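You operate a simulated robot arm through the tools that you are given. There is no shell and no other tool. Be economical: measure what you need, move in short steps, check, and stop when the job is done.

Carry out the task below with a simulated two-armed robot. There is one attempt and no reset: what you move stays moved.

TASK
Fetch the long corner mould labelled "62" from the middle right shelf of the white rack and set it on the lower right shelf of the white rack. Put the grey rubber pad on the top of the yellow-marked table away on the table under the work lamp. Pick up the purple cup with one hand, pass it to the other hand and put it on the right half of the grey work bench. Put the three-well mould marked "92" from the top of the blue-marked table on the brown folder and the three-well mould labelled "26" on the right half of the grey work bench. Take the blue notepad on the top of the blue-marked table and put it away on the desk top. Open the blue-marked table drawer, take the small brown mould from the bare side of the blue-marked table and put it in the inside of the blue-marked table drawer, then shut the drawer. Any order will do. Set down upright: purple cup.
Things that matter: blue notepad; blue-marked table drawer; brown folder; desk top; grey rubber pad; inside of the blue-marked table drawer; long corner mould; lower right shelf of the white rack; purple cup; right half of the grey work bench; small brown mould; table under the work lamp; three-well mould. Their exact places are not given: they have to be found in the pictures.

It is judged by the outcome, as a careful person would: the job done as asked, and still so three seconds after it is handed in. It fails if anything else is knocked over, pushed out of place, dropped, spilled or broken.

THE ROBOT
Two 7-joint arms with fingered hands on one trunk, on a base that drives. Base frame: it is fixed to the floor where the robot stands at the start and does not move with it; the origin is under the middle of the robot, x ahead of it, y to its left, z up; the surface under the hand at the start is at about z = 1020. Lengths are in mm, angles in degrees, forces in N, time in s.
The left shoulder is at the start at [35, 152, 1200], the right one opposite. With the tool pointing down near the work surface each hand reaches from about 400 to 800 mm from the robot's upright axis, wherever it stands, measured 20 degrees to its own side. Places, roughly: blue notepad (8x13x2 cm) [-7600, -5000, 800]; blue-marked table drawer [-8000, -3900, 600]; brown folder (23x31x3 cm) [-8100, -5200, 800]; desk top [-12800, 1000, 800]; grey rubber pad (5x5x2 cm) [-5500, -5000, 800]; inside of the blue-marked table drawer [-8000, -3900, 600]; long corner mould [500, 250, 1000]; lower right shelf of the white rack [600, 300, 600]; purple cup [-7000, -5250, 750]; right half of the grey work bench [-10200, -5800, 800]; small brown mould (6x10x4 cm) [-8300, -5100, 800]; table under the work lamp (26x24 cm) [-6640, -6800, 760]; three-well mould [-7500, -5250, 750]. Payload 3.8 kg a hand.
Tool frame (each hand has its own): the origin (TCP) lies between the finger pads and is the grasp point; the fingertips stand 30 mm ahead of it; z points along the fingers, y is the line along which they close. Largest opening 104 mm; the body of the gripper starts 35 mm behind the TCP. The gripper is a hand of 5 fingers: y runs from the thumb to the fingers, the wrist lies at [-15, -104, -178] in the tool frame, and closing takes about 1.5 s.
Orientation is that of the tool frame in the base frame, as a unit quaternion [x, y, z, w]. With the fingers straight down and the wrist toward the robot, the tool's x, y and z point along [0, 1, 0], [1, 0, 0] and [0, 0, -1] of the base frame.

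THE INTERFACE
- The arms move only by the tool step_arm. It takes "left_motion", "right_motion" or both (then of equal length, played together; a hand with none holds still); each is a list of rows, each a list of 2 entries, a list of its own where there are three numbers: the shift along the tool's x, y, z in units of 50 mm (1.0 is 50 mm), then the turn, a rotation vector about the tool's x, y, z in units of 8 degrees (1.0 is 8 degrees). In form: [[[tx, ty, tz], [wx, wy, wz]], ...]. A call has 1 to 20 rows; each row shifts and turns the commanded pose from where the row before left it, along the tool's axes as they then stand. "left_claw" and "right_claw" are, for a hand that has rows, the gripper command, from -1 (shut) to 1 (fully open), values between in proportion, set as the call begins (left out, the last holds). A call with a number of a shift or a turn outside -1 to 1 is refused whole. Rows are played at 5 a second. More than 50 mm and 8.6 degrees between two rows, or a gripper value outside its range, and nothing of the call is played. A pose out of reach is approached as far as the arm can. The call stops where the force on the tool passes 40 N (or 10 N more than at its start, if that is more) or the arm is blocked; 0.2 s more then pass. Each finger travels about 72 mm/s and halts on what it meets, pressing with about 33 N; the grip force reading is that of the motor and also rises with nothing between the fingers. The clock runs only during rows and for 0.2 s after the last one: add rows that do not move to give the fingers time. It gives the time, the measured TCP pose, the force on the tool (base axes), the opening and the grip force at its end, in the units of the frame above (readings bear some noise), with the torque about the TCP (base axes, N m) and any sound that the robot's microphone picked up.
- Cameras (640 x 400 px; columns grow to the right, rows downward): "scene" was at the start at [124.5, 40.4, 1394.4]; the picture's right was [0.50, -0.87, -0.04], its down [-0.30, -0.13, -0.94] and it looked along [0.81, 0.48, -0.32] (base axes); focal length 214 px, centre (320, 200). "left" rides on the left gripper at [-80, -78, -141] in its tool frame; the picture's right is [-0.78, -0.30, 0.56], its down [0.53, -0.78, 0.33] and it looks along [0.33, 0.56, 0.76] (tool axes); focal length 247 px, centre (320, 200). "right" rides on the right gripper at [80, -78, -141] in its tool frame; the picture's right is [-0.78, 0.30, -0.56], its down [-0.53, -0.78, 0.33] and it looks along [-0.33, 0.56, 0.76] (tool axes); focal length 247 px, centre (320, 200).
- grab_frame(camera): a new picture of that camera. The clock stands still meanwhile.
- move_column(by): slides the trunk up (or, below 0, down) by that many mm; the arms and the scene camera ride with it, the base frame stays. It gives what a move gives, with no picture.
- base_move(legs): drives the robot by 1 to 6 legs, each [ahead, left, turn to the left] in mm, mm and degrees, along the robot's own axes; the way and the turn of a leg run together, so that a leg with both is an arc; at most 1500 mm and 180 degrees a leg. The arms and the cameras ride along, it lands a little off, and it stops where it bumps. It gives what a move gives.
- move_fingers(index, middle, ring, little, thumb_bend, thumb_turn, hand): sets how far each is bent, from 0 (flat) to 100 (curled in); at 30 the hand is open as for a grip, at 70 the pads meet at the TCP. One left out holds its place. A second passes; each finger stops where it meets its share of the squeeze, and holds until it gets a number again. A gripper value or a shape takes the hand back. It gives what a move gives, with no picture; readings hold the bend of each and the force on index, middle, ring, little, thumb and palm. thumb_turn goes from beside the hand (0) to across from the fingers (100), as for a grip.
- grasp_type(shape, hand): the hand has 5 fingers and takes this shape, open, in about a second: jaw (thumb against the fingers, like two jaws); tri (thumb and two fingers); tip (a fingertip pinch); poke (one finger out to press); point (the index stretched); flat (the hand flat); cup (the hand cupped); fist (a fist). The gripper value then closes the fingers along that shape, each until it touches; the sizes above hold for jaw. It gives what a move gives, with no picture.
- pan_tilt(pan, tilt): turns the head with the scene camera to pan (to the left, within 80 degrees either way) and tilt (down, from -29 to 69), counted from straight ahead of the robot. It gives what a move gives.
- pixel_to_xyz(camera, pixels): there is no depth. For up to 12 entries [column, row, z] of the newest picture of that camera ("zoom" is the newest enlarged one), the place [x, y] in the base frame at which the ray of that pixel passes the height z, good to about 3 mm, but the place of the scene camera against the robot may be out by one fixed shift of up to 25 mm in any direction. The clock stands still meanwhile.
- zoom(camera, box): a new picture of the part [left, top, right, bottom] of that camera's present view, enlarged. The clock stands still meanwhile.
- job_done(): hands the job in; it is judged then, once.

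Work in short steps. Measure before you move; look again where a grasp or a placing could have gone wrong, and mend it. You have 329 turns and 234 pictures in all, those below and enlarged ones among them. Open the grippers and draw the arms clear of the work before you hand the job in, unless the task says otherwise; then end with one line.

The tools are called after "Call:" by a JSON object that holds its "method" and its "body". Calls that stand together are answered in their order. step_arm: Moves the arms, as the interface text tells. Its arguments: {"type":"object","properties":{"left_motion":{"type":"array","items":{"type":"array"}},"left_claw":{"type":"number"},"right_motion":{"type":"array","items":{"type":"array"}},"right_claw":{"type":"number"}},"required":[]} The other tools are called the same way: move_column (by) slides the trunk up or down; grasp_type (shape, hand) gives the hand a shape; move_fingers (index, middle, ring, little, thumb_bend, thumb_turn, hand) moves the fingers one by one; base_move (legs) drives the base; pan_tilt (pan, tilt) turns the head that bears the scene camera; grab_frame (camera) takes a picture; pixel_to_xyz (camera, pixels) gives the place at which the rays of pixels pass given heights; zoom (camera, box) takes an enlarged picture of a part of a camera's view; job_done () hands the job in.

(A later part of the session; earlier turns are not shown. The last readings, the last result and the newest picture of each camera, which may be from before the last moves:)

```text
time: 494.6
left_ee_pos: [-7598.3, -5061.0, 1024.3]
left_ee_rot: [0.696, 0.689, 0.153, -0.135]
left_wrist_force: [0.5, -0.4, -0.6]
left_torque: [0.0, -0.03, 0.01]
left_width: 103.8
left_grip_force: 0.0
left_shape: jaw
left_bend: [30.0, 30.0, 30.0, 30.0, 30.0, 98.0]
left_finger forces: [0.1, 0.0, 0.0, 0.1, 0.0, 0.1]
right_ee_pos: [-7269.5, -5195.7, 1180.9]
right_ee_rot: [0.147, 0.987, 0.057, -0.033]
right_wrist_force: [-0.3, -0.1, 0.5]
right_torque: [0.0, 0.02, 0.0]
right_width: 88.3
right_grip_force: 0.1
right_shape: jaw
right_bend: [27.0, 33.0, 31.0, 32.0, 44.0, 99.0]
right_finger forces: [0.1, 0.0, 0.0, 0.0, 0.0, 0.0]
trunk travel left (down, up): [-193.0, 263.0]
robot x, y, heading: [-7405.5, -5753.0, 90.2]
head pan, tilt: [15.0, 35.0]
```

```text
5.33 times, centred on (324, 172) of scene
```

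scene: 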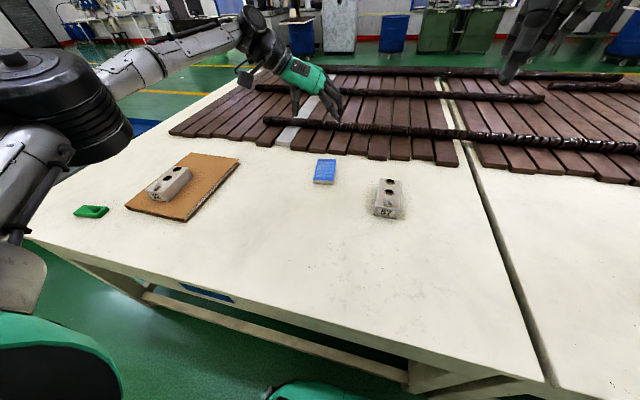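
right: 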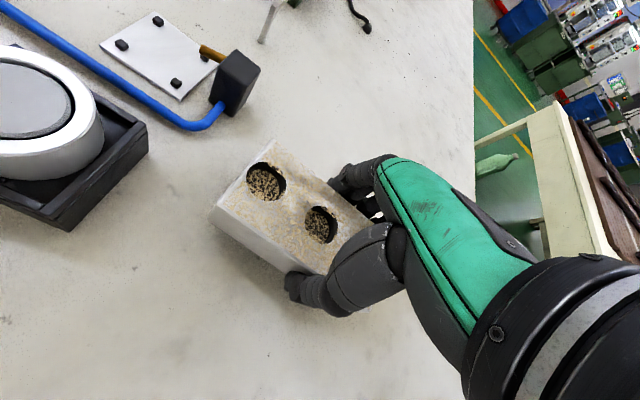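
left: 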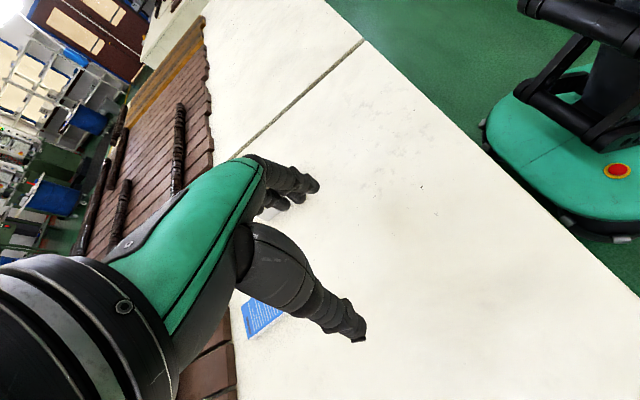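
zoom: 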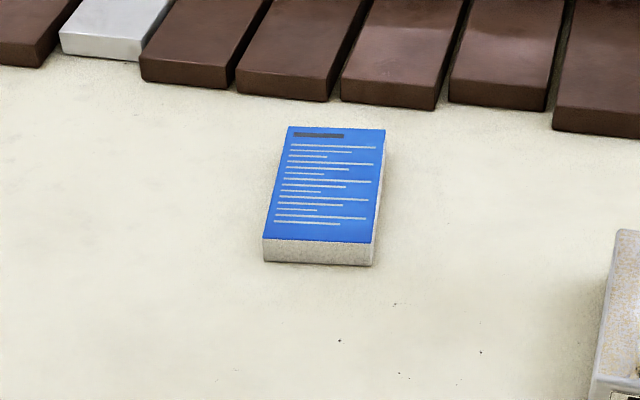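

Notepad centre ≈ (-7597,-4977), rotated ~10°. I rotate the hand accordingly and descend most of the way.

Call:
{"method": "step_arm", "body": {"left_motion": [[[0, 0.1, 0], [0.25, 0, -0.6]], [[0, 0, 0], [0.25, 0, -0.6]], [[-0.2, 0, 0.85], [0, 0, 0]], [[-0.2, 0, 0.85], [0, 0, 0]], [[-0.2, 0, 0.85], [0, 0, 0]], [[-0.15, 0, 0.6], [0, 0, 0]], [[0, 0, 0], [0, 0, 0]]]}}

Call:
{"method": "grab_frame", "body": {"camera": "left"}}

Call:
{"method": "zoom", "body": {"camera": "scene", "box": [224, 85, 424, 210]}}

```text
time: 496.2
left_ee_pos: [-7599.1, -5065.0, 872.7]
left_ee_rot: [0.631, 0.749, 0.139, -0.145]
left_wrist_force: [-0.2, 0.6, 0.2]
left_torque: [-0.01, 0.0, 0.01]
left_width: 103.7
left_grip_force: 0.1
left_shape: jaw
left_bend: [30.0, 30.0, 30.0, 30.0, 30.0, 98.0]
left_finger forces: [0.0, 0.2, 0.0, 0.0, 0.0, 0.0]
left hand out of reach, approached as far as the arm can: row 4, 5, 6
right_ee_pos: [-7269.6, -5197.0, 1182.1]
right_ee_rot: [0.147, 0.987, 0.057, -0.033]
right_wrist_force: [0.1, -0.4, -0.2]
right_torque: [0.01, 0.02, 0.0]
right_width: 88.3
right_grip_force: 0.1
right_shape: jaw
right_bend: [27.0, 33.0, 31.0, 32.0, 44.0, 99.0]
right_finger forces: [0.0, 0.0, 0.0, 0.0, 0.0, 0.0]
trunk travel left (down, up): [-193.0, 263.0]
robot x, y, heading: [-7405.5, -5750.4, 90.5]
head pan, tilt: [15.0, 35.0]
```

```text
40 pictures are left
```

left: 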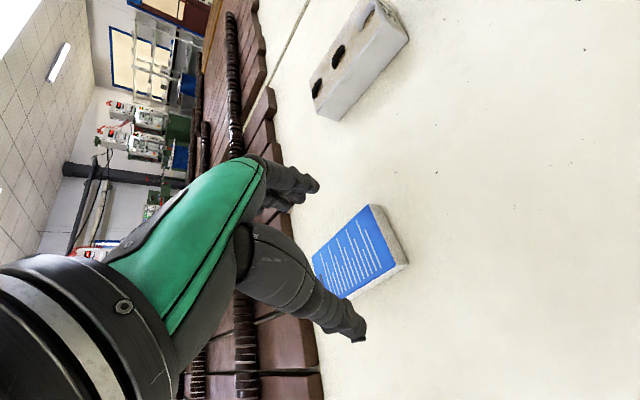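

```text
3.20 times, centred on (324, 148) of scene
```

zoom: 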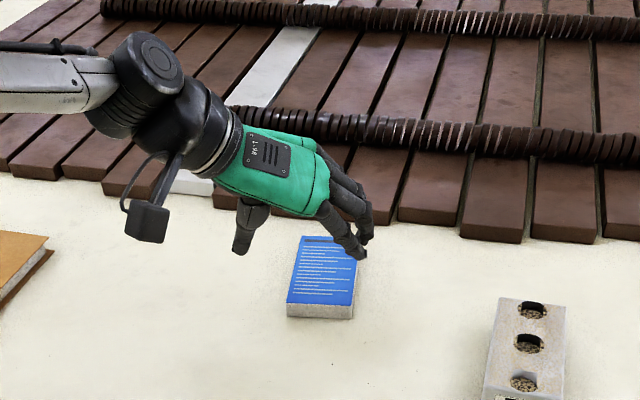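

Call:
{"method": "pixel_to_xyz", "body": {"camera": "left", "pixels": [[369, 206, 778], [397, 268, 778], [383, 237, 778], [312, 257, 778], [345, 298, 778]]}}

```text
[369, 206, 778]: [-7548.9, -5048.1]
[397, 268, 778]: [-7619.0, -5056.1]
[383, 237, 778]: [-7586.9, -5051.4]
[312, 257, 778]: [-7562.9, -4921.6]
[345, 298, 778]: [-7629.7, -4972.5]
```

Grip point computed. I move base 20 mm ahead and descend along the fingers in small steps.

Call:
{"method": "base_move", "body": {"legs": [[20, 0, 0]]}}

Call:
{"method": "step_arm", "body": {"left_motion": [[[-0.1, 0.1, 0.5], [0, 0, 0]], [[-0.1, 0.1, 0.5], [0, 0, 0]], [[0, 0, 0.2], [0, 0, 0]], [[0, 0, 0], [0, 0, 0]]]}}

Call:
{"method": "zoom", "body": {"camera": "scene", "box": [244, 105, 404, 205]}}

```text
time: 497.0
left_ee_pos: [-7599.9, -5048.2, 876.6]
left_ee_rot: [0.63, 0.75, 0.14, -0.146]
left_wrist_force: [0.4, -0.3, -0.4]
left_torque: [0.05, -0.02, 0.0]
left_width: 103.9
left_grip_force: 0.1
left_shape: jaw
left_bend: [30.0, 30.0, 30.0, 30.0, 30.0, 98.0]
left_finger forces: [0.0, 0.1, 0.0, 0.1, 0.0, 0.0]
right_ee_pos: [-7270.5, -5180.1, 1185.9]
right_ee_rot: [0.147, 0.987, 0.058, -0.032]
right_wrist_force: [-0.1, -1.1, 0.9]
right_torque: [0.06, 0.01, 0.02]
right_width: 88.5
right_grip_force: 0.0
right_shape: jaw
right_bend: [27.0, 33.0, 31.0, 32.0, 44.0, 99.0]
right_finger forces: [0.1, 0.0, 0.0, 0.1, 0.0, 0.0]
trunk travel left (down, up): [-193.0, 263.0]
robot x, y, heading: [-7402.8, -5733.2, 90.5]
head pan, tilt: [15.0, 35.0]
```

```text
time: 498.0
left_ee_pos: [-7593.6, -5064.9, 835.5]
left_ee_rot: [0.631, 0.75, 0.138, -0.147]
left_wrist_force: [0.3, 0.0, -0.2]
left_torque: [-0.02, -0.01, 0.03]
left_width: 103.8
left_grip_force: 0.1
left_shape: jaw
left_bend: [30.0, 30.0, 30.0, 30.0, 30.0, 98.0]
left_finger forces: [0.0, 0.1, 0.1, 0.0, 0.0, 0.0]
left hand out of reach, approached as far as the arm can: row 1, 2, 3
right_ee_pos: [-7270.8, -5177.3, 1182.1]
right_ee_rot: [0.147, 0.987, 0.057, -0.033]
right_wrist_force: [0.4, 0.5, -0.2]
right_torque: [0.0, -0.01, -0.02]
right_width: 88.3
right_grip_force: 0.0
right_shape: jaw
right_bend: [27.0, 33.0, 31.0, 32.0, 44.0, 99.0]
right_finger forces: [0.1, 0.0, 0.0, 0.1, 0.0, 0.1]
trunk travel left (down, up): [-193.0, 263.0]
robot x, y, heading: [-7408.7, -5735.2, 90.4]
head pan, tilt: [15.0, 35.0]
```

```text
4.00 times, centred on (324, 155) of scene
```

zoom: 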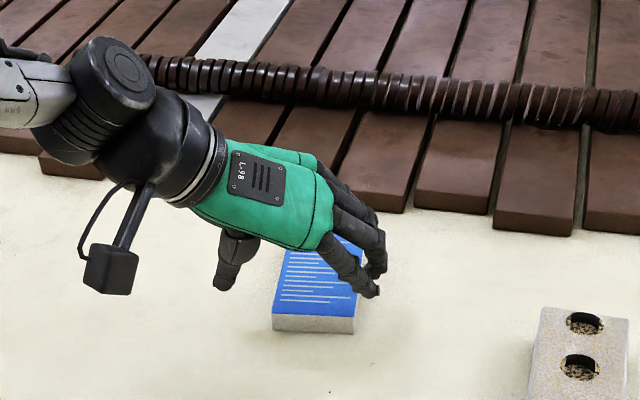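

The arm is near full stretch at this height. I raise it 75 mm and 35 forward, then lower the trunk 100 so the shoulder is closer.

Call:
{"method": "step_arm", "body": {"left_motion": [[[0.6, 0.07, -0.55], [0, 0, 0]], [[0.6, 0.07, -0.55], [0, 0, 0]], [[0, 0, 0], [0, 0, 0]]]}}

Call:
{"method": "move_column", "body": {"by": -85}}

Call:
{"method": "zoom", "body": {"camera": "scene", "box": [224, 55, 424, 180]}}

```text
time: 498.8
left_ee_pos: [-7594.9, -5034.2, 912.0]
left_ee_rot: [0.63, 0.75, 0.14, -0.145]
left_wrist_force: [0.1, 1.0, 0.3]
left_torque: [0.01, 0.02, 0.03]
left_width: 104.1
left_grip_force: 0.0
left_shape: jaw
left_bend: [30.0, 30.0, 30.0, 30.0, 30.0, 98.0]
left_finger forces: [0.1, 0.0, 0.0, 0.0, 0.0, 0.0]
right_ee_pos: [-7271.4, -5176.7, 1182.7]
right_ee_rot: [0.147, 0.987, 0.056, -0.032]
right_wrist_force: [0.7, -0.2, -0.2]
right_torque: [-0.03, -0.01, 0.03]
right_width: 88.4
right_grip_force: 0.1
right_shape: jaw
right_bend: [27.0, 33.0, 31.0, 32.0, 44.0, 98.0]
right_finger forces: [0.0, 0.1, 0.0, 0.1, 0.0, 0.1]
trunk travel left (down, up): [-193.0, 263.0]
robot x, y, heading: [-7402.8, -5732.1, 90.4]
head pan, tilt: [15.0, 35.0]
```

```text
time: 500.1
left_ee_pos: [-7595.8, -5031.9, 828.0]
left_ee_rot: [0.631, 0.749, 0.139, -0.145]
left_wrist_force: [-0.3, 0.6, 0.0]
left_torque: [-0.01, 0.0, 0.0]
left_width: 103.8
left_grip_force: 0.0
left_shape: jaw
left_bend: [30.0, 30.0, 30.0, 30.0, 30.0, 98.0]
left_finger forces: [0.0, 0.0, 0.0, 0.0, 0.0, 0.0]
right_ee_pos: [-7270.5, -5177.4, 1096.9]
right_ee_rot: [0.147, 0.987, 0.057, -0.033]
right_wrist_force: [0.5, -1.0, 0.5]
right_torque: [0.0, 0.01, 0.0]
right_width: 88.2
right_grip_force: 0.1
right_shape: jaw
right_bend: [27.0, 33.0, 31.0, 32.0, 44.0, 99.0]
right_finger forces: [0.0, 0.1, 0.1, 0.0, 0.1, 0.0]
trunk travel left (down, up): [-108.0, 348.0]
robot x, y, heading: [-7404.9, -5737.4, 90.4]
head pan, tilt: [15.0, 35.0]
```

```text
3.20 times, centred on (324, 118) of scene
```

zoom: 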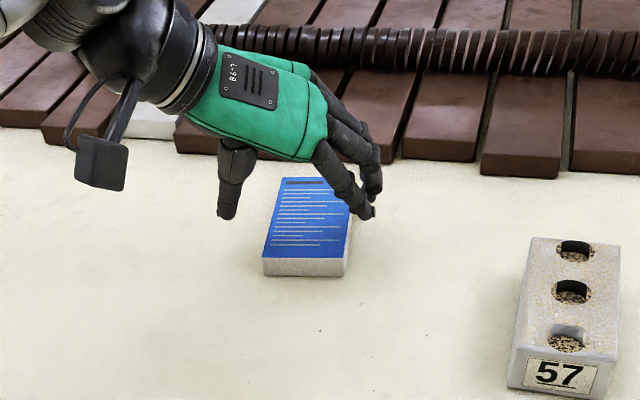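

Fingers straddle the notepad. I shift 5 mm right and lower the trunk 22 mm.

Call:
{"method": "step_arm", "body": {"left_motion": [[[0, 0.12, 0], [0, 0, 0]], [[0, 0, 0], [0, 0, 0]]]}}

Call:
{"method": "move_column", "body": {"by": -24}}

Call:
{"method": "zoom", "body": {"camera": "scene", "box": [244, 55, 404, 155]}}

```text
time: 500.6
left_ee_pos: [-7589.9, -5030.9, 827.3]
left_ee_rot: [0.631, 0.749, 0.139, -0.146]
left_wrist_force: [-0.3, -0.3, 0.0]
left_torque: [-0.01, 0.0, -0.02]
left_width: 104.0
left_grip_force: 0.0
left_shape: jaw
left_bend: [30.0, 30.0, 30.0, 30.0, 30.0, 98.0]
left_finger forces: [0.0, 0.0, 0.1, 0.0, 0.0, 0.0]
right_ee_pos: [-7269.6, -5177.9, 1096.1]
right_ee_rot: [0.147, 0.987, 0.056, -0.032]
right_wrist_force: [0.2, 0.4, 0.3]
right_torque: [0.02, 0.01, 0.01]
right_width: 88.4
right_grip_force: 0.0
right_shape: jaw
right_bend: [27.0, 33.0, 31.0, 32.0, 44.0, 99.0]
right_finger forces: [0.0, 0.1, 0.1, 0.0, 0.0, 0.0]
trunk travel left (down, up): [-108.0, 348.0]
robot x, y, heading: [-7406.3, -5730.5, 90.4]
head pan, tilt: [15.0, 35.0]
```

```text
time: 501.4
left_ee_pos: [-7588.6, -5029.9, 804.0]
left_ee_rot: [0.631, 0.749, 0.14, -0.145]
left_wrist_force: [-0.1, -0.5, 1.0]
left_torque: [-0.01, -0.03, 0.0]
left_width: 103.7
left_grip_force: 0.0
left_shape: jaw
left_bend: [30.0, 30.0, 30.0, 30.0, 30.0, 98.0]
left_finger forces: [0.0, 0.0, 0.0, 0.1, 0.0, 0.1]
right_ee_pos: [-7270.5, -5177.1, 1073.3]
right_ee_rot: [0.148, 0.987, 0.056, -0.033]
right_wrist_force: [-0.6, -0.3, 0.3]
right_torque: [0.02, -0.02, 0.01]
right_width: 88.4
right_grip_force: 0.0
right_shape: jaw
right_bend: [27.0, 33.0, 31.0, 32.0, 44.0, 99.0]
right_finger forces: [0.0, 0.0, 0.0, 0.1, 0.0, 0.1]
trunk travel left (down, up): [-84.0, 372.0]
robot x, y, heading: [-7407.1, -5732.4, 90.1]
head pan, tilt: [15.0, 35.0]
```

```text
4.00 times, centred on (324, 105) of scene
```

zoom: 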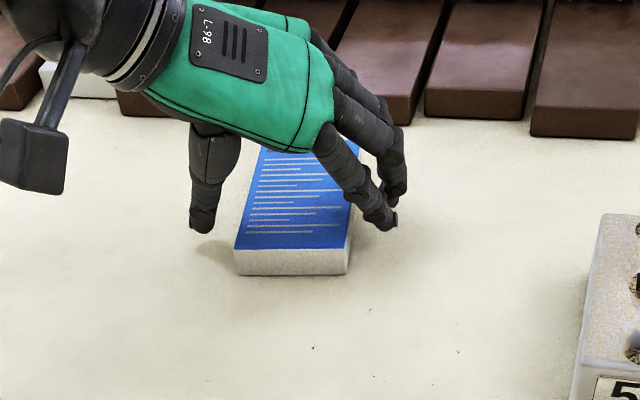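

Lower 5 mm more and close.

Call:
{"method": "move_column", "body": {"by": -5}}

Call:
{"method": "step_arm", "body": {"left_motion": [[[0, 0, 0], [0, 0, 0]], [[0, 0, 0], [0, 0, 0]], [[0, 0, 0], [0, 0, 0]], [[0, 0, 0], [0, 0, 0]], [[0, 0, 0], [0, 0, 0]], [[0, 0, 0], [0, 0, 0]], [[0, 0, 0], [0, 0, 0]], [[0, 0, 0], [0, 0, 0]]], "left_claw": -1}}

Call:
{"method": "zoom", "body": {"camera": "scene", "box": [244, 55, 404, 155]}}

```text
time: 501.9
left_ee_pos: [-7589.3, -5030.4, 798.9]
left_ee_rot: [0.631, 0.749, 0.138, -0.146]
left_wrist_force: [0.3, -0.1, 0.6]
left_torque: [-0.01, 0.02, 0.03]
left_width: 103.8
left_grip_force: 0.1
left_shape: jaw
left_bend: [30.0, 30.0, 30.0, 30.0, 30.0, 98.0]
left_finger forces: [0.0, 0.0, 0.0, 0.0, 0.0, 0.0]
right_ee_pos: [-7270.1, -5176.2, 1067.9]
right_ee_rot: [0.147, 0.987, 0.057, -0.033]
right_wrist_force: [-0.2, -0.3, -0.2]
right_torque: [0.02, 0.02, -0.01]
right_width: 88.2
right_grip_force: 0.0
right_shape: jaw
right_bend: [27.0, 33.0, 31.0, 32.0, 44.0, 99.0]
right_finger forces: [0.1, 0.1, 0.0, 0.0, 0.0, 0.0]
trunk travel left (down, up): [-79.0, 377.0]
robot x, y, heading: [-7407.4, -5734.9, 90.3]
head pan, tilt: [15.0, 35.0]
```

```text
time: 503.7
left_ee_pos: [-7589.9, -5030.1, 797.7]
left_ee_rot: [0.631, 0.749, 0.139, -0.145]
left_wrist_force: [0.1, 0.0, 0.1]
left_torque: [-0.01, 0.05, 0.01]
left_width: 63.9
left_grip_force: 33.0
left_shape: jaw
left_bend: [28.0, 39.0, 40.0, 41.0, 64.0, 100.0]
left_finger forces: [16.3, 8.9, 4.1, 0.0, 29.5, 0.0]
right_ee_pos: [-7271.5, -5176.1, 1069.0]
right_ee_rot: [0.148, 0.987, 0.056, -0.032]
right_wrist_force: [0.2, -0.4, 0.5]
right_torque: [0.04, -0.02, -0.01]
right_width: 88.2
right_grip_force: 0.0
right_shape: jaw
right_bend: [27.0, 33.0, 31.0, 32.0, 44.0, 99.0]
right_finger forces: [0.0, 0.0, 0.0, 0.0, 0.1, 0.0]
trunk travel left (down, up): [-79.0, 377.0]
robot x, y, heading: [-7405.9, -5731.1, 90.3]
head pan, tilt: [15.0, 35.0]
```

```text
4.00 times, centred on (324, 105) of scene
```

zoom: 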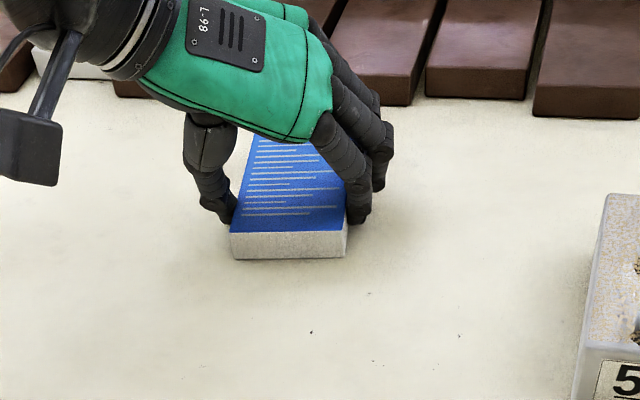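

Gripped with index, middle and ring against the thumb. Lift by trunk 60 and check.

Call:
{"method": "move_column", "body": {"by": 70}}

Call:
{"method": "zoom", "body": {"camera": "scene", "box": [224, 55, 424, 180]}}

```text
time: 504.8
left_ee_pos: [-7588.7, -5029.8, 866.7]
left_ee_rot: [0.631, 0.75, 0.139, -0.144]
left_wrist_force: [-0.3, -1.0, -0.8]
left_torque: [-0.05, -0.02, 0.01]
left_width: 63.8
left_grip_force: 32.8
left_shape: jaw
left_bend: [28.0, 39.0, 40.0, 41.0, 64.0, 99.0]
left_finger forces: [17.0, 8.8, 3.5, 0.0, 29.4, 0.1]
right_ee_pos: [-7270.6, -5175.9, 1137.6]
right_ee_rot: [0.147, 0.987, 0.055, -0.032]
right_wrist_force: [-0.6, 0.3, -0.2]
right_torque: [0.01, 0.02, -0.02]
right_width: 88.2
right_grip_force: 0.0
right_shape: jaw
right_bend: [27.0, 33.0, 31.0, 32.0, 44.0, 98.0]
right_finger forces: [0.0, 0.0, 0.1, 0.1, 0.0, 0.1]
trunk travel left (down, up): [-149.0, 307.0]
robot x, y, heading: [-7408.6, -5732.9, 90.3]
head pan, tilt: [15.0, 35.0]
```

```text
3.20 times, centred on (324, 118) of scene
```

zoom: 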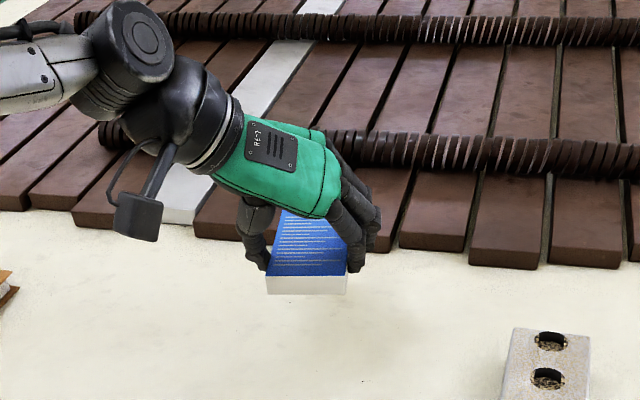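

Held. I raise, retract the arm 150 mm, and drive: back off, left to the aisle, and north to the corridor edge.

Call:
{"method": "move_column", "body": {"by": 120}}

Call:
{"method": "step_arm", "body": {"left_motion": [[[-0.88, -0.16, -0.38], [0, 0, 0]], [[-0.88, -0.16, -0.38], [0, 0, 0]], [[-0.88, -0.16, -0.38], [0, 0, 0]], [[0, 0, 0], [0, 0, 0]]]}}

Call:
{"method": "base_move", "body": {"legs": [[-190, 0, 0], [0, 900, 0], [0, 880, 0], [1400, 0, 0], [1000, 0, 0]]}}

Call:
{"method": "pan_tilt", "body": {"pan": 20, "tilt": 20}}

Call:
{"method": "grab_frame", "body": {"camera": "scene"}}

```text
time: 506.3
left_ee_pos: [-7590.8, -5042.3, 1062.3]
left_ee_rot: [0.623, 0.741, 0.177, -0.178]
left_wrist_force: [-0.6, 0.2, -1.6]
left_torque: [-0.02, -0.03, 0.01]
left_width: 63.7
left_grip_force: 32.6
left_shape: jaw
left_bend: [28.0, 39.0, 40.0, 41.0, 65.0, 99.0]
left_finger forces: [17.1, 8.7, 3.6, 0.1, 29.4, 0.0]
right_ee_pos: [-7269.7, -5176.3, 1258.2]
right_ee_rot: [0.148, 0.987, 0.056, -0.031]
right_wrist_force: [0.0, -0.1, 0.6]
right_torque: [0.0, -0.02, 0.0]
right_width: 88.5
right_grip_force: 0.0
right_shape: jaw
right_bend: [27.0, 33.0, 31.0, 32.0, 44.0, 98.0]
right_finger forces: [0.0, 0.0, 0.0, 0.0, 0.0, 0.0]
trunk travel left (down, up): [-269.0, 187.0]
robot x, y, heading: [-7403.9, -5735.9, 90.4]
head pan, tilt: [15.0, 35.0]
```

```text
time: 507.3
left_ee_pos: [-7587.9, -5186.9, 1049.7]
left_ee_rot: [0.622, 0.742, 0.177, -0.178]
left_wrist_force: [0.1, 1.1, -2.1]
left_torque: [-0.07, -0.01, 0.01]
left_width: 63.7
left_grip_force: 32.7
left_shape: jaw
left_bend: [28.0, 39.0, 40.0, 41.0, 65.0, 99.0]
left_finger forces: [17.0, 8.6, 3.4, 0.1, 29.3, 0.0]
right_ee_pos: [-7270.7, -5175.4, 1258.5]
right_ee_rot: [0.148, 0.987, 0.057, -0.032]
right_wrist_force: [-0.5, -0.3, -0.1]
right_torque: [-0.01, -0.03, 0.04]
right_width: 88.6
right_grip_force: 0.1
right_shape: jaw
right_bend: [27.0, 33.0, 31.0, 32.0, 44.0, 99.0]
right_finger forces: [0.0, 0.1, 0.0, 0.0, 0.0, 0.0]
trunk travel left (down, up): [-269.0, 187.0]
robot x, y, heading: [-7410.4, -5732.0, 90.4]
head pan, tilt: [15.0, 35.0]
```

```text
time: 528.7
left_ee_pos: [-9404.8, -3017.3, 1050.9]
left_ee_rot: [0.616, 0.746, 0.176, -0.18]
left_wrist_force: [0.6, -0.6, -1.4]
left_torque: [-0.07, 0.02, 0.04]
left_width: 63.9
left_grip_force: 32.9
left_shape: jaw
left_bend: [28.0, 39.0, 40.0, 41.0, 65.0, 99.0]
left_finger forces: [17.2, 8.7, 3.4, 0.1, 29.3, 0.1]
right_ee_pos: [-9088.1, -3000.1, 1259.0]
right_ee_rot: [0.138, 0.988, 0.056, -0.034]
right_wrist_force: [0.3, -0.4, 0.1]
right_torque: [-0.01, 0.02, 0.0]
right_width: 88.2
right_grip_force: 0.0
right_shape: jaw
right_bend: [27.0, 33.0, 31.0, 32.0, 44.0, 99.0]
right_finger forces: [0.1, 0.0, 0.1, 0.1, 0.0, 0.0]
trunk travel left (down, up): [-269.0, 187.0]
robot x, y, heading: [-9209.1, -3559.2, 91.3]
head pan, tilt: [15.0, 35.0]
```

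```text
time: 529.5
left_ee_pos: [-9405.8, -3016.7, 1049.9]
left_ee_rot: [0.616, 0.746, 0.177, -0.179]
left_wrist_force: [-1.1, -0.2, -1.1]
left_torque: [-0.05, -0.03, 0.0]
left_width: 63.9
left_grip_force: 33.1
left_shape: jaw
left_bend: [28.0, 39.0, 40.0, 41.0, 65.0, 99.0]
left_finger forces: [17.0, 8.8, 3.5, 0.1, 29.4, 0.0]
right_ee_pos: [-9087.5, -3000.5, 1257.4]
right_ee_rot: [0.139, 0.988, 0.056, -0.033]
right_wrist_force: [0.0, -0.6, 0.0]
right_torque: [0.01, 0.03, 0.02]
right_width: 88.3
right_grip_force: 0.0
right_shape: jaw
right_bend: [27.0, 33.0, 31.0, 32.0, 44.0, 99.0]
right_finger forces: [0.0, 0.1, 0.0, 0.0, 0.0, 0.0]
trunk travel left (down, up): [-269.0, 187.0]
robot x, y, heading: [-9211.5, -3557.5, 91.5]
head pan, tilt: [20.0, 20.0]
```

```text
33 pictures are left
```

scene: 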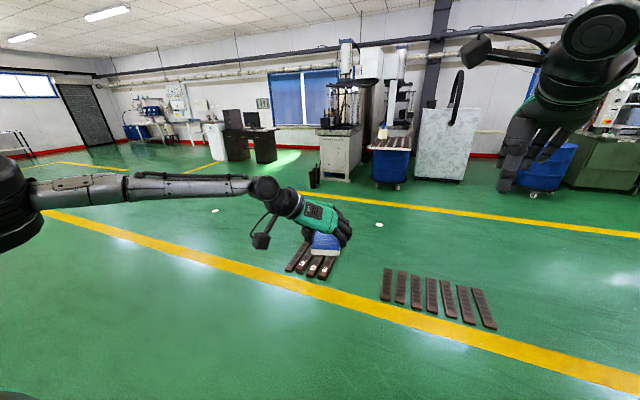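

I see the desk with monitor at (250,140), and two plank sets on the floor. I measure them.

Call:
{"method": "pixel_to_xyz", "body": {"camera": "scene", "pixels": [[287, 270, 0], [325, 278, 0], [340, 250, 0], [385, 297, 0], [382, 270, 0], [495, 328, 0], [480, 290, 0], [236, 130, 750], [268, 130, 750], [228, 160, 0], [275, 163, 0], [220, 150, 400]]}}

Call:
{"method": "zoom", "body": {"camera": "scene", "box": [150, 80, 350, 205]}}

```text
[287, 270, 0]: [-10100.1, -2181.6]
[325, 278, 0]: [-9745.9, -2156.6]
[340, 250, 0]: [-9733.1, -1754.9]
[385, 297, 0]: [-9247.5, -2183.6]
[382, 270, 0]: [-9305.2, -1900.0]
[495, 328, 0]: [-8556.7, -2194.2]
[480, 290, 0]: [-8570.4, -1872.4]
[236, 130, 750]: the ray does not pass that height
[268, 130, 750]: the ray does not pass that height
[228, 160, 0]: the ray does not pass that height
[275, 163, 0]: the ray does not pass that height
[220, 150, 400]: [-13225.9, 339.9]
```

```text
3.20 times, centred on (250, 142) of scene
```

zoom: 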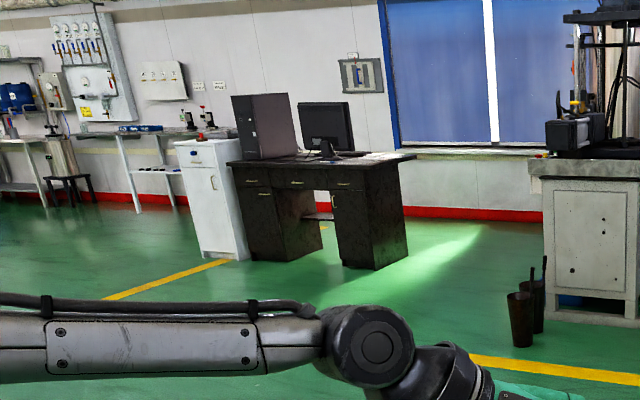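

Planks lie at y > -2200 for x -8550..-10100. I go north to y≈-3000, strafe left (west) 2400 mm, then ahead past them.

Call:
{"method": "base_move", "body": {"legs": [[520, 0, -1.5], [0, 1200, 0], [0, 1250, 0], [1300, 0, 0]]}}

Call:
{"method": "pan_tilt", "body": {"pan": 15, "tilt": 15}}

Call:
{"method": "grab_frame", "body": {"camera": "scene"}}

```text
time: 549.9
left_ee_pos: [-11872.3, -1236.9, 1050.6]
left_ee_rot: [0.61, 0.752, 0.175, -0.181]
left_wrist_force: [0.4, 0.7, -1.5]
left_torque: [-0.04, 0.0, 0.01]
left_width: 63.8
left_grip_force: 33.4
left_shape: jaw
left_bend: [28.0, 39.0, 40.0, 41.0, 65.0, 99.0]
left_finger forces: [17.0, 8.6, 3.5, 0.1, 29.4, 0.1]
right_ee_pos: [-11555.9, -1216.1, 1258.4]
right_ee_rot: [0.131, 0.989, 0.055, -0.034]
right_wrist_force: [-0.1, -0.1, -0.2]
right_torque: [0.05, -0.01, 0.0]
right_width: 88.1
right_grip_force: 0.1
right_shape: jaw
right_bend: [27.0, 33.0, 31.0, 32.0, 44.0, 99.0]
right_finger forces: [0.1, 0.0, 0.0, 0.0, 0.0, 0.0]
trunk travel left (down, up): [-269.0, 187.0]
robot x, y, heading: [-11672.4, -1773.9, 92.1]
head pan, tilt: [20.0, 20.0]
```

```text
time: 550.6
left_ee_pos: [-11872.6, -1236.8, 1049.0]
left_ee_rot: [0.61, 0.751, 0.174, -0.18]
left_wrist_force: [-0.9, 0.5, -1.6]
left_torque: [-0.04, 0.0, 0.01]
left_width: 63.5
left_grip_force: 33.4
left_shape: jaw
left_bend: [28.0, 39.0, 40.0, 41.0, 65.0, 99.0]
left_finger forces: [17.1, 8.7, 3.5, 0.0, 29.4, 0.0]
right_ee_pos: [-11557.1, -1215.6, 1258.2]
right_ee_rot: [0.131, 0.989, 0.056, -0.034]
right_wrist_force: [0.9, -0.1, -0.4]
right_torque: [0.0, -0.01, -0.01]
right_width: 88.0
right_grip_force: 0.1
right_shape: jaw
right_bend: [27.0, 33.0, 31.0, 32.0, 44.0, 99.0]
right_finger forces: [0.0, 0.0, 0.0, 0.0, 0.0, 0.1]
trunk travel left (down, up): [-269.0, 187.0]
robot x, y, heading: [-11671.1, -1778.3, 92.4]
head pan, tilt: [15.0, 15.0]
```

```text
31 pictures are left
```

scene: 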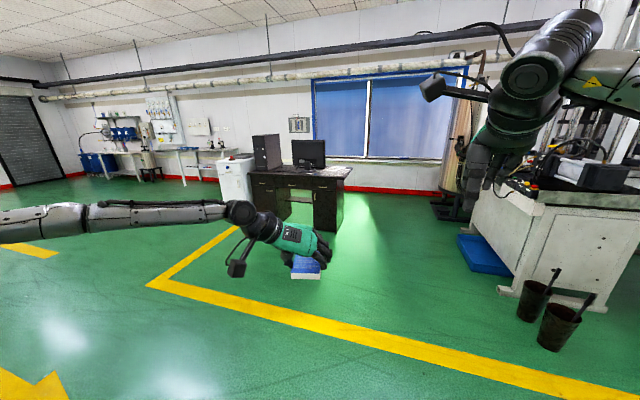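

Call:
{"method": "pixel_to_xyz", "body": {"camera": "scene", "pixels": [[250, 172, 760], [340, 178, 760], [350, 168, 760], [282, 222, 0], [335, 232, 0], [535, 290, 0], [505, 290, 0]]}}

Call:
{"method": "zoom", "body": {"camera": "scene", "box": [220, 120, 380, 220]}}

```text
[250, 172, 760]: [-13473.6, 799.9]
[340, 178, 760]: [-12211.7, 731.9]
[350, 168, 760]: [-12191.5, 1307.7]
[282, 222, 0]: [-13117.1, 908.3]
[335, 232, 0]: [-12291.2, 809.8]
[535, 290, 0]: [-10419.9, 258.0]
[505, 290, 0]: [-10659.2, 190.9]
```

```text
4.00 times, centred on (300, 170) of scene
```

zoom: 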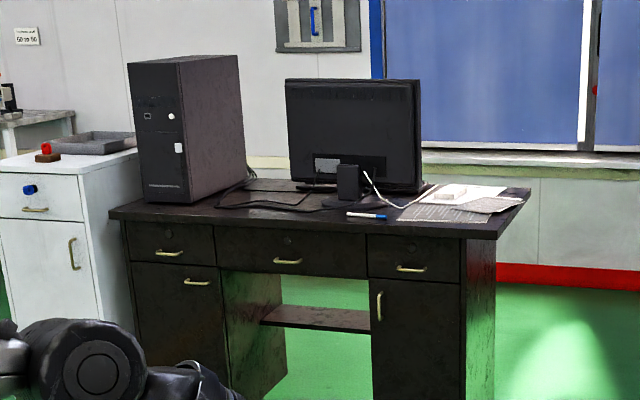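

Desk top front edge y≈760, x -13470..-12210; the clear strip is in front of the monitor. I approach to about y=-330.

Call:
{"method": "base_move", "body": {"legs": [[0, 0, -2.3], [0, 830, 0], [1450, 0, 0]]}}

Call:
{"method": "pan_tilt", "body": {"pan": 5, "tilt": 25}}

Call:
{"method": "zoom", "body": {"camera": "scene", "box": [160, 110, 480, 310]}}

```text
time: 562.2
left_ee_pos: [-12700.5, 211.3, 1050.7]
left_ee_rot: [0.618, 0.745, 0.177, -0.179]
left_wrist_force: [0.9, -0.2, -0.2]
left_torque: [-0.06, -0.02, 0.03]
left_width: 63.8
left_grip_force: 32.7
left_shape: jaw
left_bend: [28.0, 39.0, 40.0, 41.0, 65.0, 99.0]
left_finger forces: [17.1, 8.8, 3.4, 0.0, 29.5, 0.0]
right_ee_pos: [-12383.3, 223.4, 1259.1]
right_ee_rot: [0.143, 0.988, 0.056, -0.033]
right_wrist_force: [0.6, 0.1, -0.4]
right_torque: [0.0, -0.03, -0.01]
right_width: 88.6
right_grip_force: 0.0
right_shape: jaw
right_bend: [27.0, 33.0, 31.0, 32.0, 44.0, 99.0]
right_finger forces: [0.0, 0.0, 0.0, 0.1, 0.0, 0.0]
trunk travel left (down, up): [-269.0, 187.0]
robot x, y, heading: [-12515.6, -334.3, 91.0]
head pan, tilt: [15.0, 15.0]
```

```text
time: 562.9
left_ee_pos: [-12700.4, 210.6, 1050.5]
left_ee_rot: [0.619, 0.744, 0.176, -0.179]
left_wrist_force: [-0.3, 0.1, -1.8]
left_torque: [-0.06, 0.0, -0.04]
left_width: 63.4
left_grip_force: 32.9
left_shape: jaw
left_bend: [28.0, 39.0, 40.0, 41.0, 65.0, 99.0]
left_finger forces: [17.1, 8.8, 3.5, 0.0, 29.3, 0.0]
right_ee_pos: [-12382.8, 224.5, 1258.4]
right_ee_rot: [0.143, 0.988, 0.057, -0.033]
right_wrist_force: [0.6, -0.4, 0.8]
right_torque: [0.01, 0.0, -0.03]
right_width: 88.4
right_grip_force: 0.0
right_shape: jaw
right_bend: [27.0, 33.0, 31.0, 32.0, 44.0, 99.0]
right_finger forces: [0.1, 0.0, 0.1, 0.1, 0.1, 0.0]
trunk travel left (down, up): [-269.0, 187.0]
robot x, y, heading: [-12511.7, -332.2, 91.1]
head pan, tilt: [5.0, 25.0]
```

```text
2.00 times, centred on (320, 210) of scene
```

zoom: 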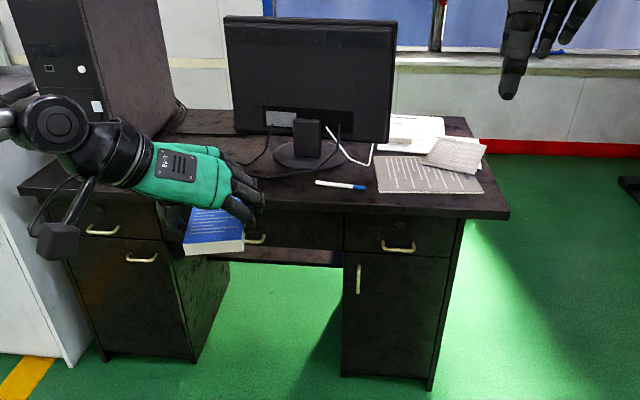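

Call:
{"method": "pixel_to_xyz", "body": {"camera": "scene", "pixels": [[310, 216, 760], [414, 217, 760], [330, 202.5, 760], [310, 193, 760], [352, 206, 760], [290, 199, 760], [170, 203, 760], [376, 298, 0], [342, 298, 0]]}}

```text
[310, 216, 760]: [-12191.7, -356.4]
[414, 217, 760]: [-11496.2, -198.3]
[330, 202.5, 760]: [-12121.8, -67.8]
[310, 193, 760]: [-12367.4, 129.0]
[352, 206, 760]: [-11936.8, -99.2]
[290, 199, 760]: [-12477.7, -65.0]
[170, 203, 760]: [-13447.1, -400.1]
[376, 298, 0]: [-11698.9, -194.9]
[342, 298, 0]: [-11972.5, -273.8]
```

Those used the older frame; I redo it with the zoom picture's pixels.

Call:
{"method": "pixel_to_xyz", "body": {"camera": "zoom", "pixels": [[300, 212, 760], [508, 215, 760], [340, 185, 760], [300, 168, 760], [385, 192, 760], [270, 176, 760], [20, 188, 760], [430, 388, 0], [345, 375, 0], [190, 360, 0], [180, 135, 760]]}}

```text
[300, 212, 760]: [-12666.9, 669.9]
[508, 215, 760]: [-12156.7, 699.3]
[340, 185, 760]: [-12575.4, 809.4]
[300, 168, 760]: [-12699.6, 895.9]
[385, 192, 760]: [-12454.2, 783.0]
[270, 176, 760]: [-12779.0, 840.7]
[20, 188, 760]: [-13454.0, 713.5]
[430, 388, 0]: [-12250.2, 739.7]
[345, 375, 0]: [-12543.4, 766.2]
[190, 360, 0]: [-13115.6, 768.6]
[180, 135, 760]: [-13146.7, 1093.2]
```

The clear strip is in front of the monitor stand: x≈-12790..-12650, y≈690–820. I rotate the hand about the vertical by 80° so the notepad lies along the desk edge, and level it.

Call:
{"method": "step_arm", "body": {"left_motion": [[[0, 0, 0], [0.485, 0.04, -0.87]], [[0, 0, 0], [0.485, 0.04, -0.87]], [[0, 0, 0], [0.485, 0.04, -0.87]], [[0, 0, 0], [0.485, 0.04, -0.87]], [[0, 0, 0], [0.485, 0.04, -0.87]], [[0, 0, 0], [0.485, 0.04, -0.87]], [[0, 0, 0], [0.485, 0.04, -0.87]], [[0, 0, 0], [0.485, 0.04, -0.87]], [[0, 0, 0], [0.485, 0.04, -0.87]], [[0, 0, 0], [0.485, 0.04, -0.87]], [[0, 0, 0], [0, -0.7, 0]], [[0, 0, 0], [0, 0, 0]]]}}

Call:
{"method": "grab_frame", "body": {"camera": "scene"}}

```text
time: 565.5
left_ee_pos: [-12701.3, 209.8, 1050.5]
left_ee_rot: [-0.001, 0.979, 0.02, -0.203]
left_wrist_force: [-0.2, 0.5, -1.2]
left_torque: [0.02, -0.03, -0.01]
left_width: 63.6
left_grip_force: 33.1
left_shape: jaw
left_bend: [28.0, 39.0, 40.0, 41.0, 65.0, 99.0]
left_finger forces: [17.0, 8.8, 3.5, 0.1, 29.5, 0.0]
right_ee_pos: [-12382.1, 223.2, 1258.6]
right_ee_rot: [0.144, 0.987, 0.057, -0.032]
right_wrist_force: [-0.1, -0.5, 0.1]
right_torque: [0.01, -0.02, 0.01]
right_width: 88.2
right_grip_force: 0.1
right_shape: jaw
right_bend: [27.0, 33.0, 31.0, 32.0, 44.0, 99.0]
right_finger forces: [0.0, 0.0, 0.0, 0.0, 0.0, 0.0]
trunk travel left (down, up): [-269.0, 187.0]
robot x, y, heading: [-12509.0, -336.4, 90.6]
head pan, tilt: [5.0, 25.0]
```

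```text
28 pictures are left
```

scene: 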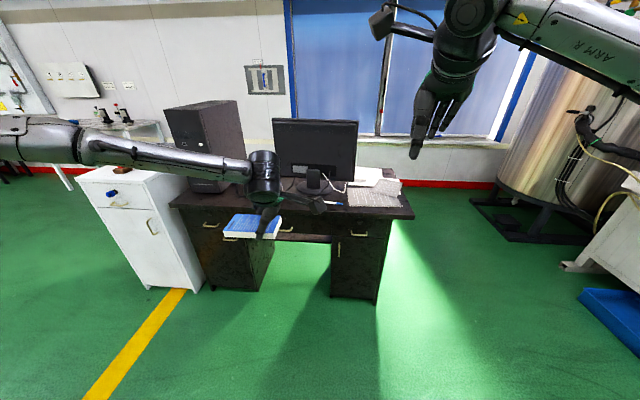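

Now the notepad is parallel to the desk edge. I approach: right 23, forward 460, then view.

Call:
{"method": "base_move", "body": {"legs": [[0, -23, -0.6], [300, 0, 0], [160, 0, 0]]}}

Call:
{"method": "pan_tilt", "body": {"pan": 10, "tilt": 40}}

Call:
{"method": "grab_frame", "body": {"camera": "scene"}}

Call:
{"method": "grab_frame", "body": {"camera": "left"}}

```text
time: 569.0
left_ee_pos: [-12675.5, 675.6, 1051.4]
left_ee_rot: [0.003, 0.979, 0.022, -0.204]
left_wrist_force: [0.0, 0.2, -1.8]
left_torque: [0.0, -0.04, 0.0]
left_width: 63.8
left_grip_force: 33.3
left_shape: jaw
left_bend: [28.0, 39.0, 40.0, 41.0, 65.0, 99.0]
left_finger forces: [17.1, 8.8, 3.5, 0.1, 29.4, 0.0]
right_ee_pos: [-12359.6, 686.0, 1260.3]
right_ee_rot: [0.146, 0.987, 0.058, -0.032]
right_wrist_force: [0.6, 0.0, 0.5]
right_torque: [0.01, 0.0, -0.03]
right_width: 88.4
right_grip_force: 0.1
right_shape: jaw
right_bend: [27.0, 33.0, 31.0, 32.0, 44.0, 99.0]
right_finger forces: [0.1, 0.0, 0.0, 0.0, 0.1, 0.1]
trunk travel left (down, up): [-269.0, 187.0]
robot x, y, heading: [-12492.8, 133.1, 90.6]
head pan, tilt: [5.0, 25.0]
```

```text
time: 569.8
left_ee_pos: [-12677.6, 676.6, 1049.6]
left_ee_rot: [0.003, 0.979, 0.019, -0.202]
left_wrist_force: [0.0, 0.3, -0.9]
left_torque: [0.0, -0.04, 0.0]
left_width: 63.7
left_grip_force: 33.1
left_shape: jaw
left_bend: [28.0, 39.0, 40.0, 41.0, 65.0, 99.0]
left_finger forces: [17.1, 8.8, 3.5, 0.1, 29.4, 0.0]
right_ee_pos: [-12360.2, 688.4, 1258.1]
right_ee_rot: [0.145, 0.987, 0.056, -0.033]
right_wrist_force: [0.5, 0.9, 0.1]
right_torque: [-0.03, 0.01, 0.02]
right_width: 88.4
right_grip_force: 0.0
right_shape: jaw
right_bend: [27.0, 33.0, 31.0, 32.0, 44.0, 98.0]
right_finger forces: [0.0, 0.0, 0.0, 0.1, 0.0, 0.1]
trunk travel left (down, up): [-269.0, 187.0]
robot x, y, heading: [-12490.4, 131.4, 90.5]
head pan, tilt: [10.0, 40.0]
```

```text
27 pictures are left
```

scene: 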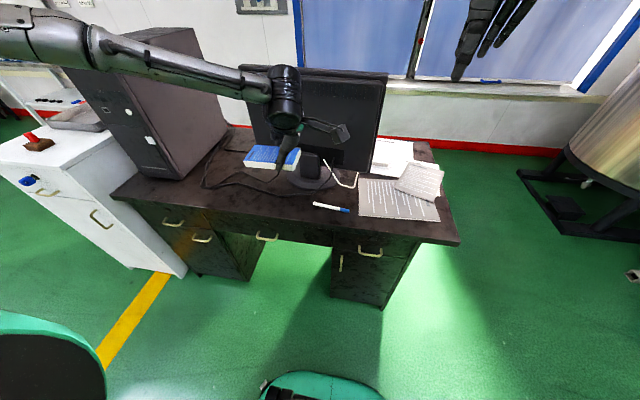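

```text
26 pictures are left
```

left: 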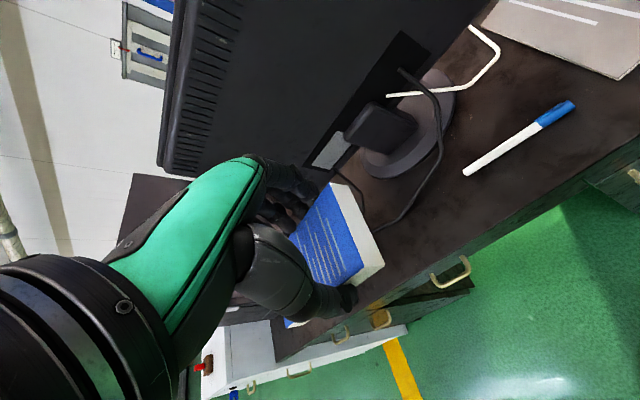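

Call:
{"method": "pixel_to_xyz", "body": {"camera": "scene", "pixels": [[113, 195, 760], [458, 243, 760], [230, 186, 760], [206, 186, 760], [312, 189, 760], [313, 205, 760], [275, 221, 760], [200, 207, 760]]}}

Call:
{"method": "pixel_to_xyz", "body": {"camera": "left", "pixels": [[385, 228, 760], [440, 150, 760], [465, 174, 760], [430, 265, 760], [520, 218, 760], [350, 200, 760]]}}

```text
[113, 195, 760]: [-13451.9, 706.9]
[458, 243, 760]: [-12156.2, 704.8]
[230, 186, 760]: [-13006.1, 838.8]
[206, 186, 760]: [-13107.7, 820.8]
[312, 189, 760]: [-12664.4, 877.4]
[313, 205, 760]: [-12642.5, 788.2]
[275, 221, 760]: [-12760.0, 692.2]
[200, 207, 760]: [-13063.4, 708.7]
```

```text
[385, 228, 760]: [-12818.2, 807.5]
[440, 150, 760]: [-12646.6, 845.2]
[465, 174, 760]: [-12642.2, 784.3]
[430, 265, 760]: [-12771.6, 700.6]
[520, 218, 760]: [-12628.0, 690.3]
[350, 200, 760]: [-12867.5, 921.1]
```

Desk plane z≈760 confirmed; edge y≈700, cable at y≥807, pen end at (-12642,786). I move to TCP (-12703,752) and lower the trunk 190.

Call:
{"method": "step_arm", "body": {"left_motion": [[[0.24, 0.75, 0.1], [0, 0, 0]], [[0.24, 0.75, 0.1], [0, 0, 0]], [[0, 0, 0], [0, 0, 0]]]}}

Call:
{"method": "move_column", "body": {"by": -190}}

Call:
{"method": "grab_frame", "body": {"camera": "left"}}

Call:
{"method": "grab_frame", "body": {"camera": "scene"}}

```text
time: 570.5
left_ee_pos: [-12700.4, 750.0, 1052.8]
left_ee_rot: [0.003, 0.979, 0.021, -0.204]
left_wrist_force: [0.3, 0.2, -1.8]
left_torque: [0.03, -0.02, 0.0]
left_width: 63.5
left_grip_force: 32.9
left_shape: jaw
left_bend: [28.0, 39.0, 40.0, 41.0, 65.0, 99.0]
left_finger forces: [17.0, 8.8, 3.6, 0.0, 29.5, 0.0]
right_ee_pos: [-12359.3, 688.2, 1258.7]
right_ee_rot: [0.145, 0.987, 0.057, -0.033]
right_wrist_force: [0.4, -0.4, -0.1]
right_torque: [0.01, 0.03, 0.0]
right_width: 88.2
right_grip_force: 0.0
right_shape: jaw
right_bend: [27.0, 33.0, 31.0, 32.0, 44.0, 99.0]
right_finger forces: [0.0, 0.0, 0.1, 0.0, 0.1, 0.0]
trunk travel left (down, up): [-269.0, 187.0]
robot x, y, heading: [-12492.9, 128.0, 90.8]
head pan, tilt: [10.0, 40.0]
```

```text
time: 572.6
left_ee_pos: [-12701.5, 751.2, 864.0]
left_ee_rot: [0.003, 0.979, 0.021, -0.203]
left_wrist_force: [-0.3, -0.6, -1.3]
left_torque: [-0.03, -0.07, -0.03]
left_width: 63.8
left_grip_force: 33.5
left_shape: jaw
left_bend: [28.0, 39.0, 40.0, 41.0, 65.0, 99.0]
left_finger forces: [17.1, 8.9, 3.6, 0.0, 29.5, 0.0]
right_ee_pos: [-12359.8, 688.4, 1069.4]
right_ee_rot: [0.146, 0.987, 0.056, -0.033]
right_wrist_force: [0.4, 0.7, 0.5]
right_torque: [0.04, -0.01, -0.01]
right_width: 88.4
right_grip_force: 0.1
right_shape: jaw
right_bend: [27.0, 33.0, 31.0, 32.0, 44.0, 99.0]
right_finger forces: [0.0, 0.1, 0.1, 0.0, 0.1, 0.0]
trunk travel left (down, up): [-79.0, 377.0]
robot x, y, heading: [-12493.7, 132.0, 90.7]
head pan, tilt: [10.0, 40.0]
```

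```text
25 pictures are left
```

left: 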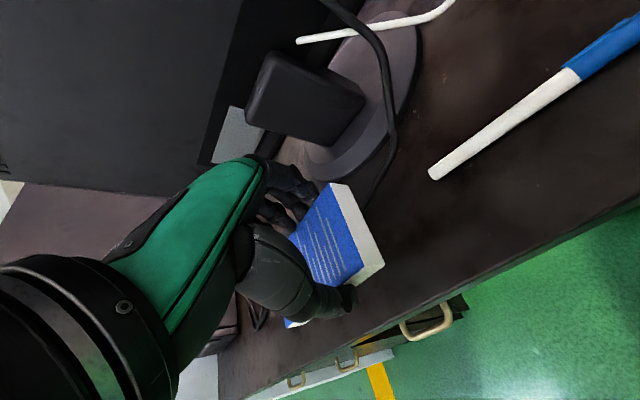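

```text
24 pictures are left
```

scene: 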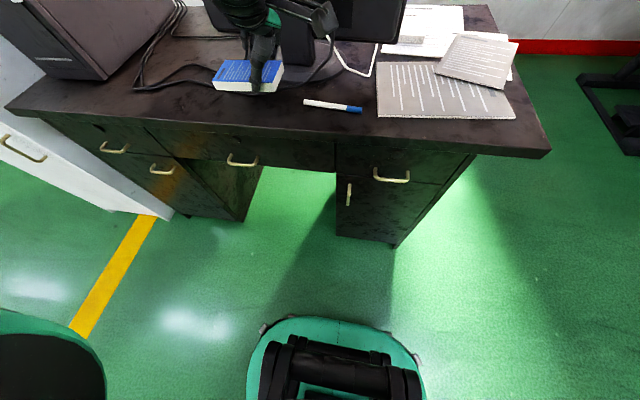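

Check where the cable runs relative to the landing spot.

Call:
{"method": "pixel_to_xyz", "body": {"camera": "left", "pixels": [[362, 203, 760], [385, 165, 760], [262, 320, 760], [432, 176, 760], [410, 300, 760]]}}

Call:
{"method": "pixel_to_xyz", "body": {"camera": "scene", "pixels": [[300, 89, 760], [215, 82, 760], [180, 90, 760], [140, 87, 760], [248, 92, 790], [215, 88, 790], [283, 92, 790], [230, 145, 760]]}}

Call:
{"method": "zoom", "body": {"camera": "scene", "box": [120, 30, 360, 180]}}

```text
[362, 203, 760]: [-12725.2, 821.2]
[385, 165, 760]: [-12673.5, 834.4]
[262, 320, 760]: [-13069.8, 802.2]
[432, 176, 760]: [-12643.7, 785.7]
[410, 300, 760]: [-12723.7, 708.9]
```

```text
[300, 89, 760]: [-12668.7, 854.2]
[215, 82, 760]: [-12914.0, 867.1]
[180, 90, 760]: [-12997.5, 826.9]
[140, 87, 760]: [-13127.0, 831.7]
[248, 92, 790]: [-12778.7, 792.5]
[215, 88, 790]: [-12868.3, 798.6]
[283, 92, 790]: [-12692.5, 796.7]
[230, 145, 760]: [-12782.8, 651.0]
```

```text
2.67 times, centred on (240, 105) of scene
```

zoom: 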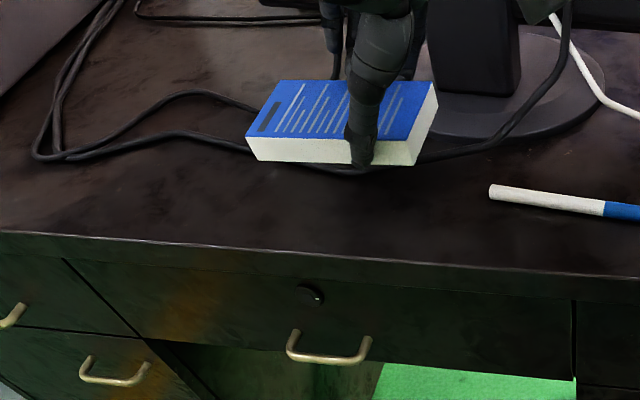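

Cable's nearest point is y≈818. I shift 8 mm toward the edge, and lower 50 mm by the trunk.

Call:
{"method": "step_arm", "body": {"left_motion": [[[0, -0.16, 0], [0, 0, 0]], [[0, 0, 0], [0, 0, 0]]]}}

Call:
{"method": "move_column", "body": {"by": -50}}

Call:
{"method": "zoom", "body": {"camera": "scene", "box": [120, 0, 360, 150]}}

Call:
{"method": "zoom", "body": {"camera": "left", "box": [240, 130, 480, 280]}}

```text
time: 573.2
left_ee_pos: [-12702.4, 743.8, 861.8]
left_ee_rot: [0.003, 0.979, 0.02, -0.204]
left_wrist_force: [0.0, 0.5, -1.2]
left_torque: [-0.01, -0.04, -0.02]
left_width: 63.7
left_grip_force: 33.0
left_shape: jaw
left_bend: [28.0, 39.0, 40.0, 41.0, 65.0, 99.0]
left_finger forces: [17.2, 8.9, 3.6, 0.0, 29.6, 0.0]
right_ee_pos: [-12359.9, 688.6, 1068.3]
right_ee_rot: [0.145, 0.987, 0.056, -0.034]
right_wrist_force: [0.3, 0.1, 0.3]
right_torque: [0.04, 0.01, 0.03]
right_width: 88.4
right_grip_force: 0.1
right_shape: jaw
right_bend: [27.0, 33.0, 31.0, 32.0, 44.0, 99.0]
right_finger forces: [0.0, 0.0, 0.1, 0.0, 0.0, 0.0]
trunk travel left (down, up): [-79.0, 377.0]
robot x, y, heading: [-12491.5, 132.3, 90.4]
head pan, tilt: [10.0, 40.0]
```

```text
time: 574.1
left_ee_pos: [-12701.9, 744.0, 815.5]
left_ee_rot: [0.003, 0.979, 0.021, -0.203]
left_wrist_force: [-0.1, 0.5, -1.7]
left_torque: [-0.01, -0.05, 0.0]
left_width: 63.9
left_grip_force: 32.8
left_shape: jaw
left_bend: [28.0, 39.0, 40.0, 41.0, 65.0, 99.0]
left_finger forces: [17.0, 8.8, 3.5, 0.0, 29.5, 0.1]
right_ee_pos: [-12360.1, 687.0, 1020.2]
right_ee_rot: [0.145, 0.987, 0.057, -0.033]
right_wrist_force: [-0.1, -0.9, 0.2]
right_torque: [-0.01, 0.01, -0.03]
right_width: 88.1
right_grip_force: 0.1
right_shape: jaw
right_bend: [27.0, 33.0, 31.0, 32.0, 44.0, 99.0]
right_finger forces: [0.0, 0.0, 0.1, 0.0, 0.0, 0.0]
trunk travel left (down, up): [-29.0, 427.0]
robot x, y, heading: [-12490.9, 131.5, 90.5]
head pan, tilt: [10.0, 40.0]
```

```text
2.67 times, centred on (240, 75) of scene
```

zoom: 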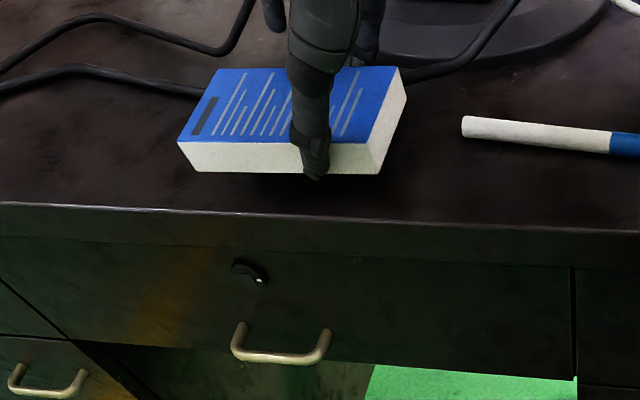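

```text
2.67 times, centred on (360, 205) of left
```

zoom: 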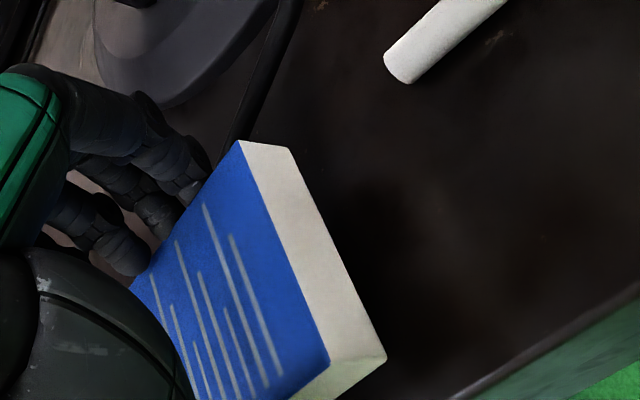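

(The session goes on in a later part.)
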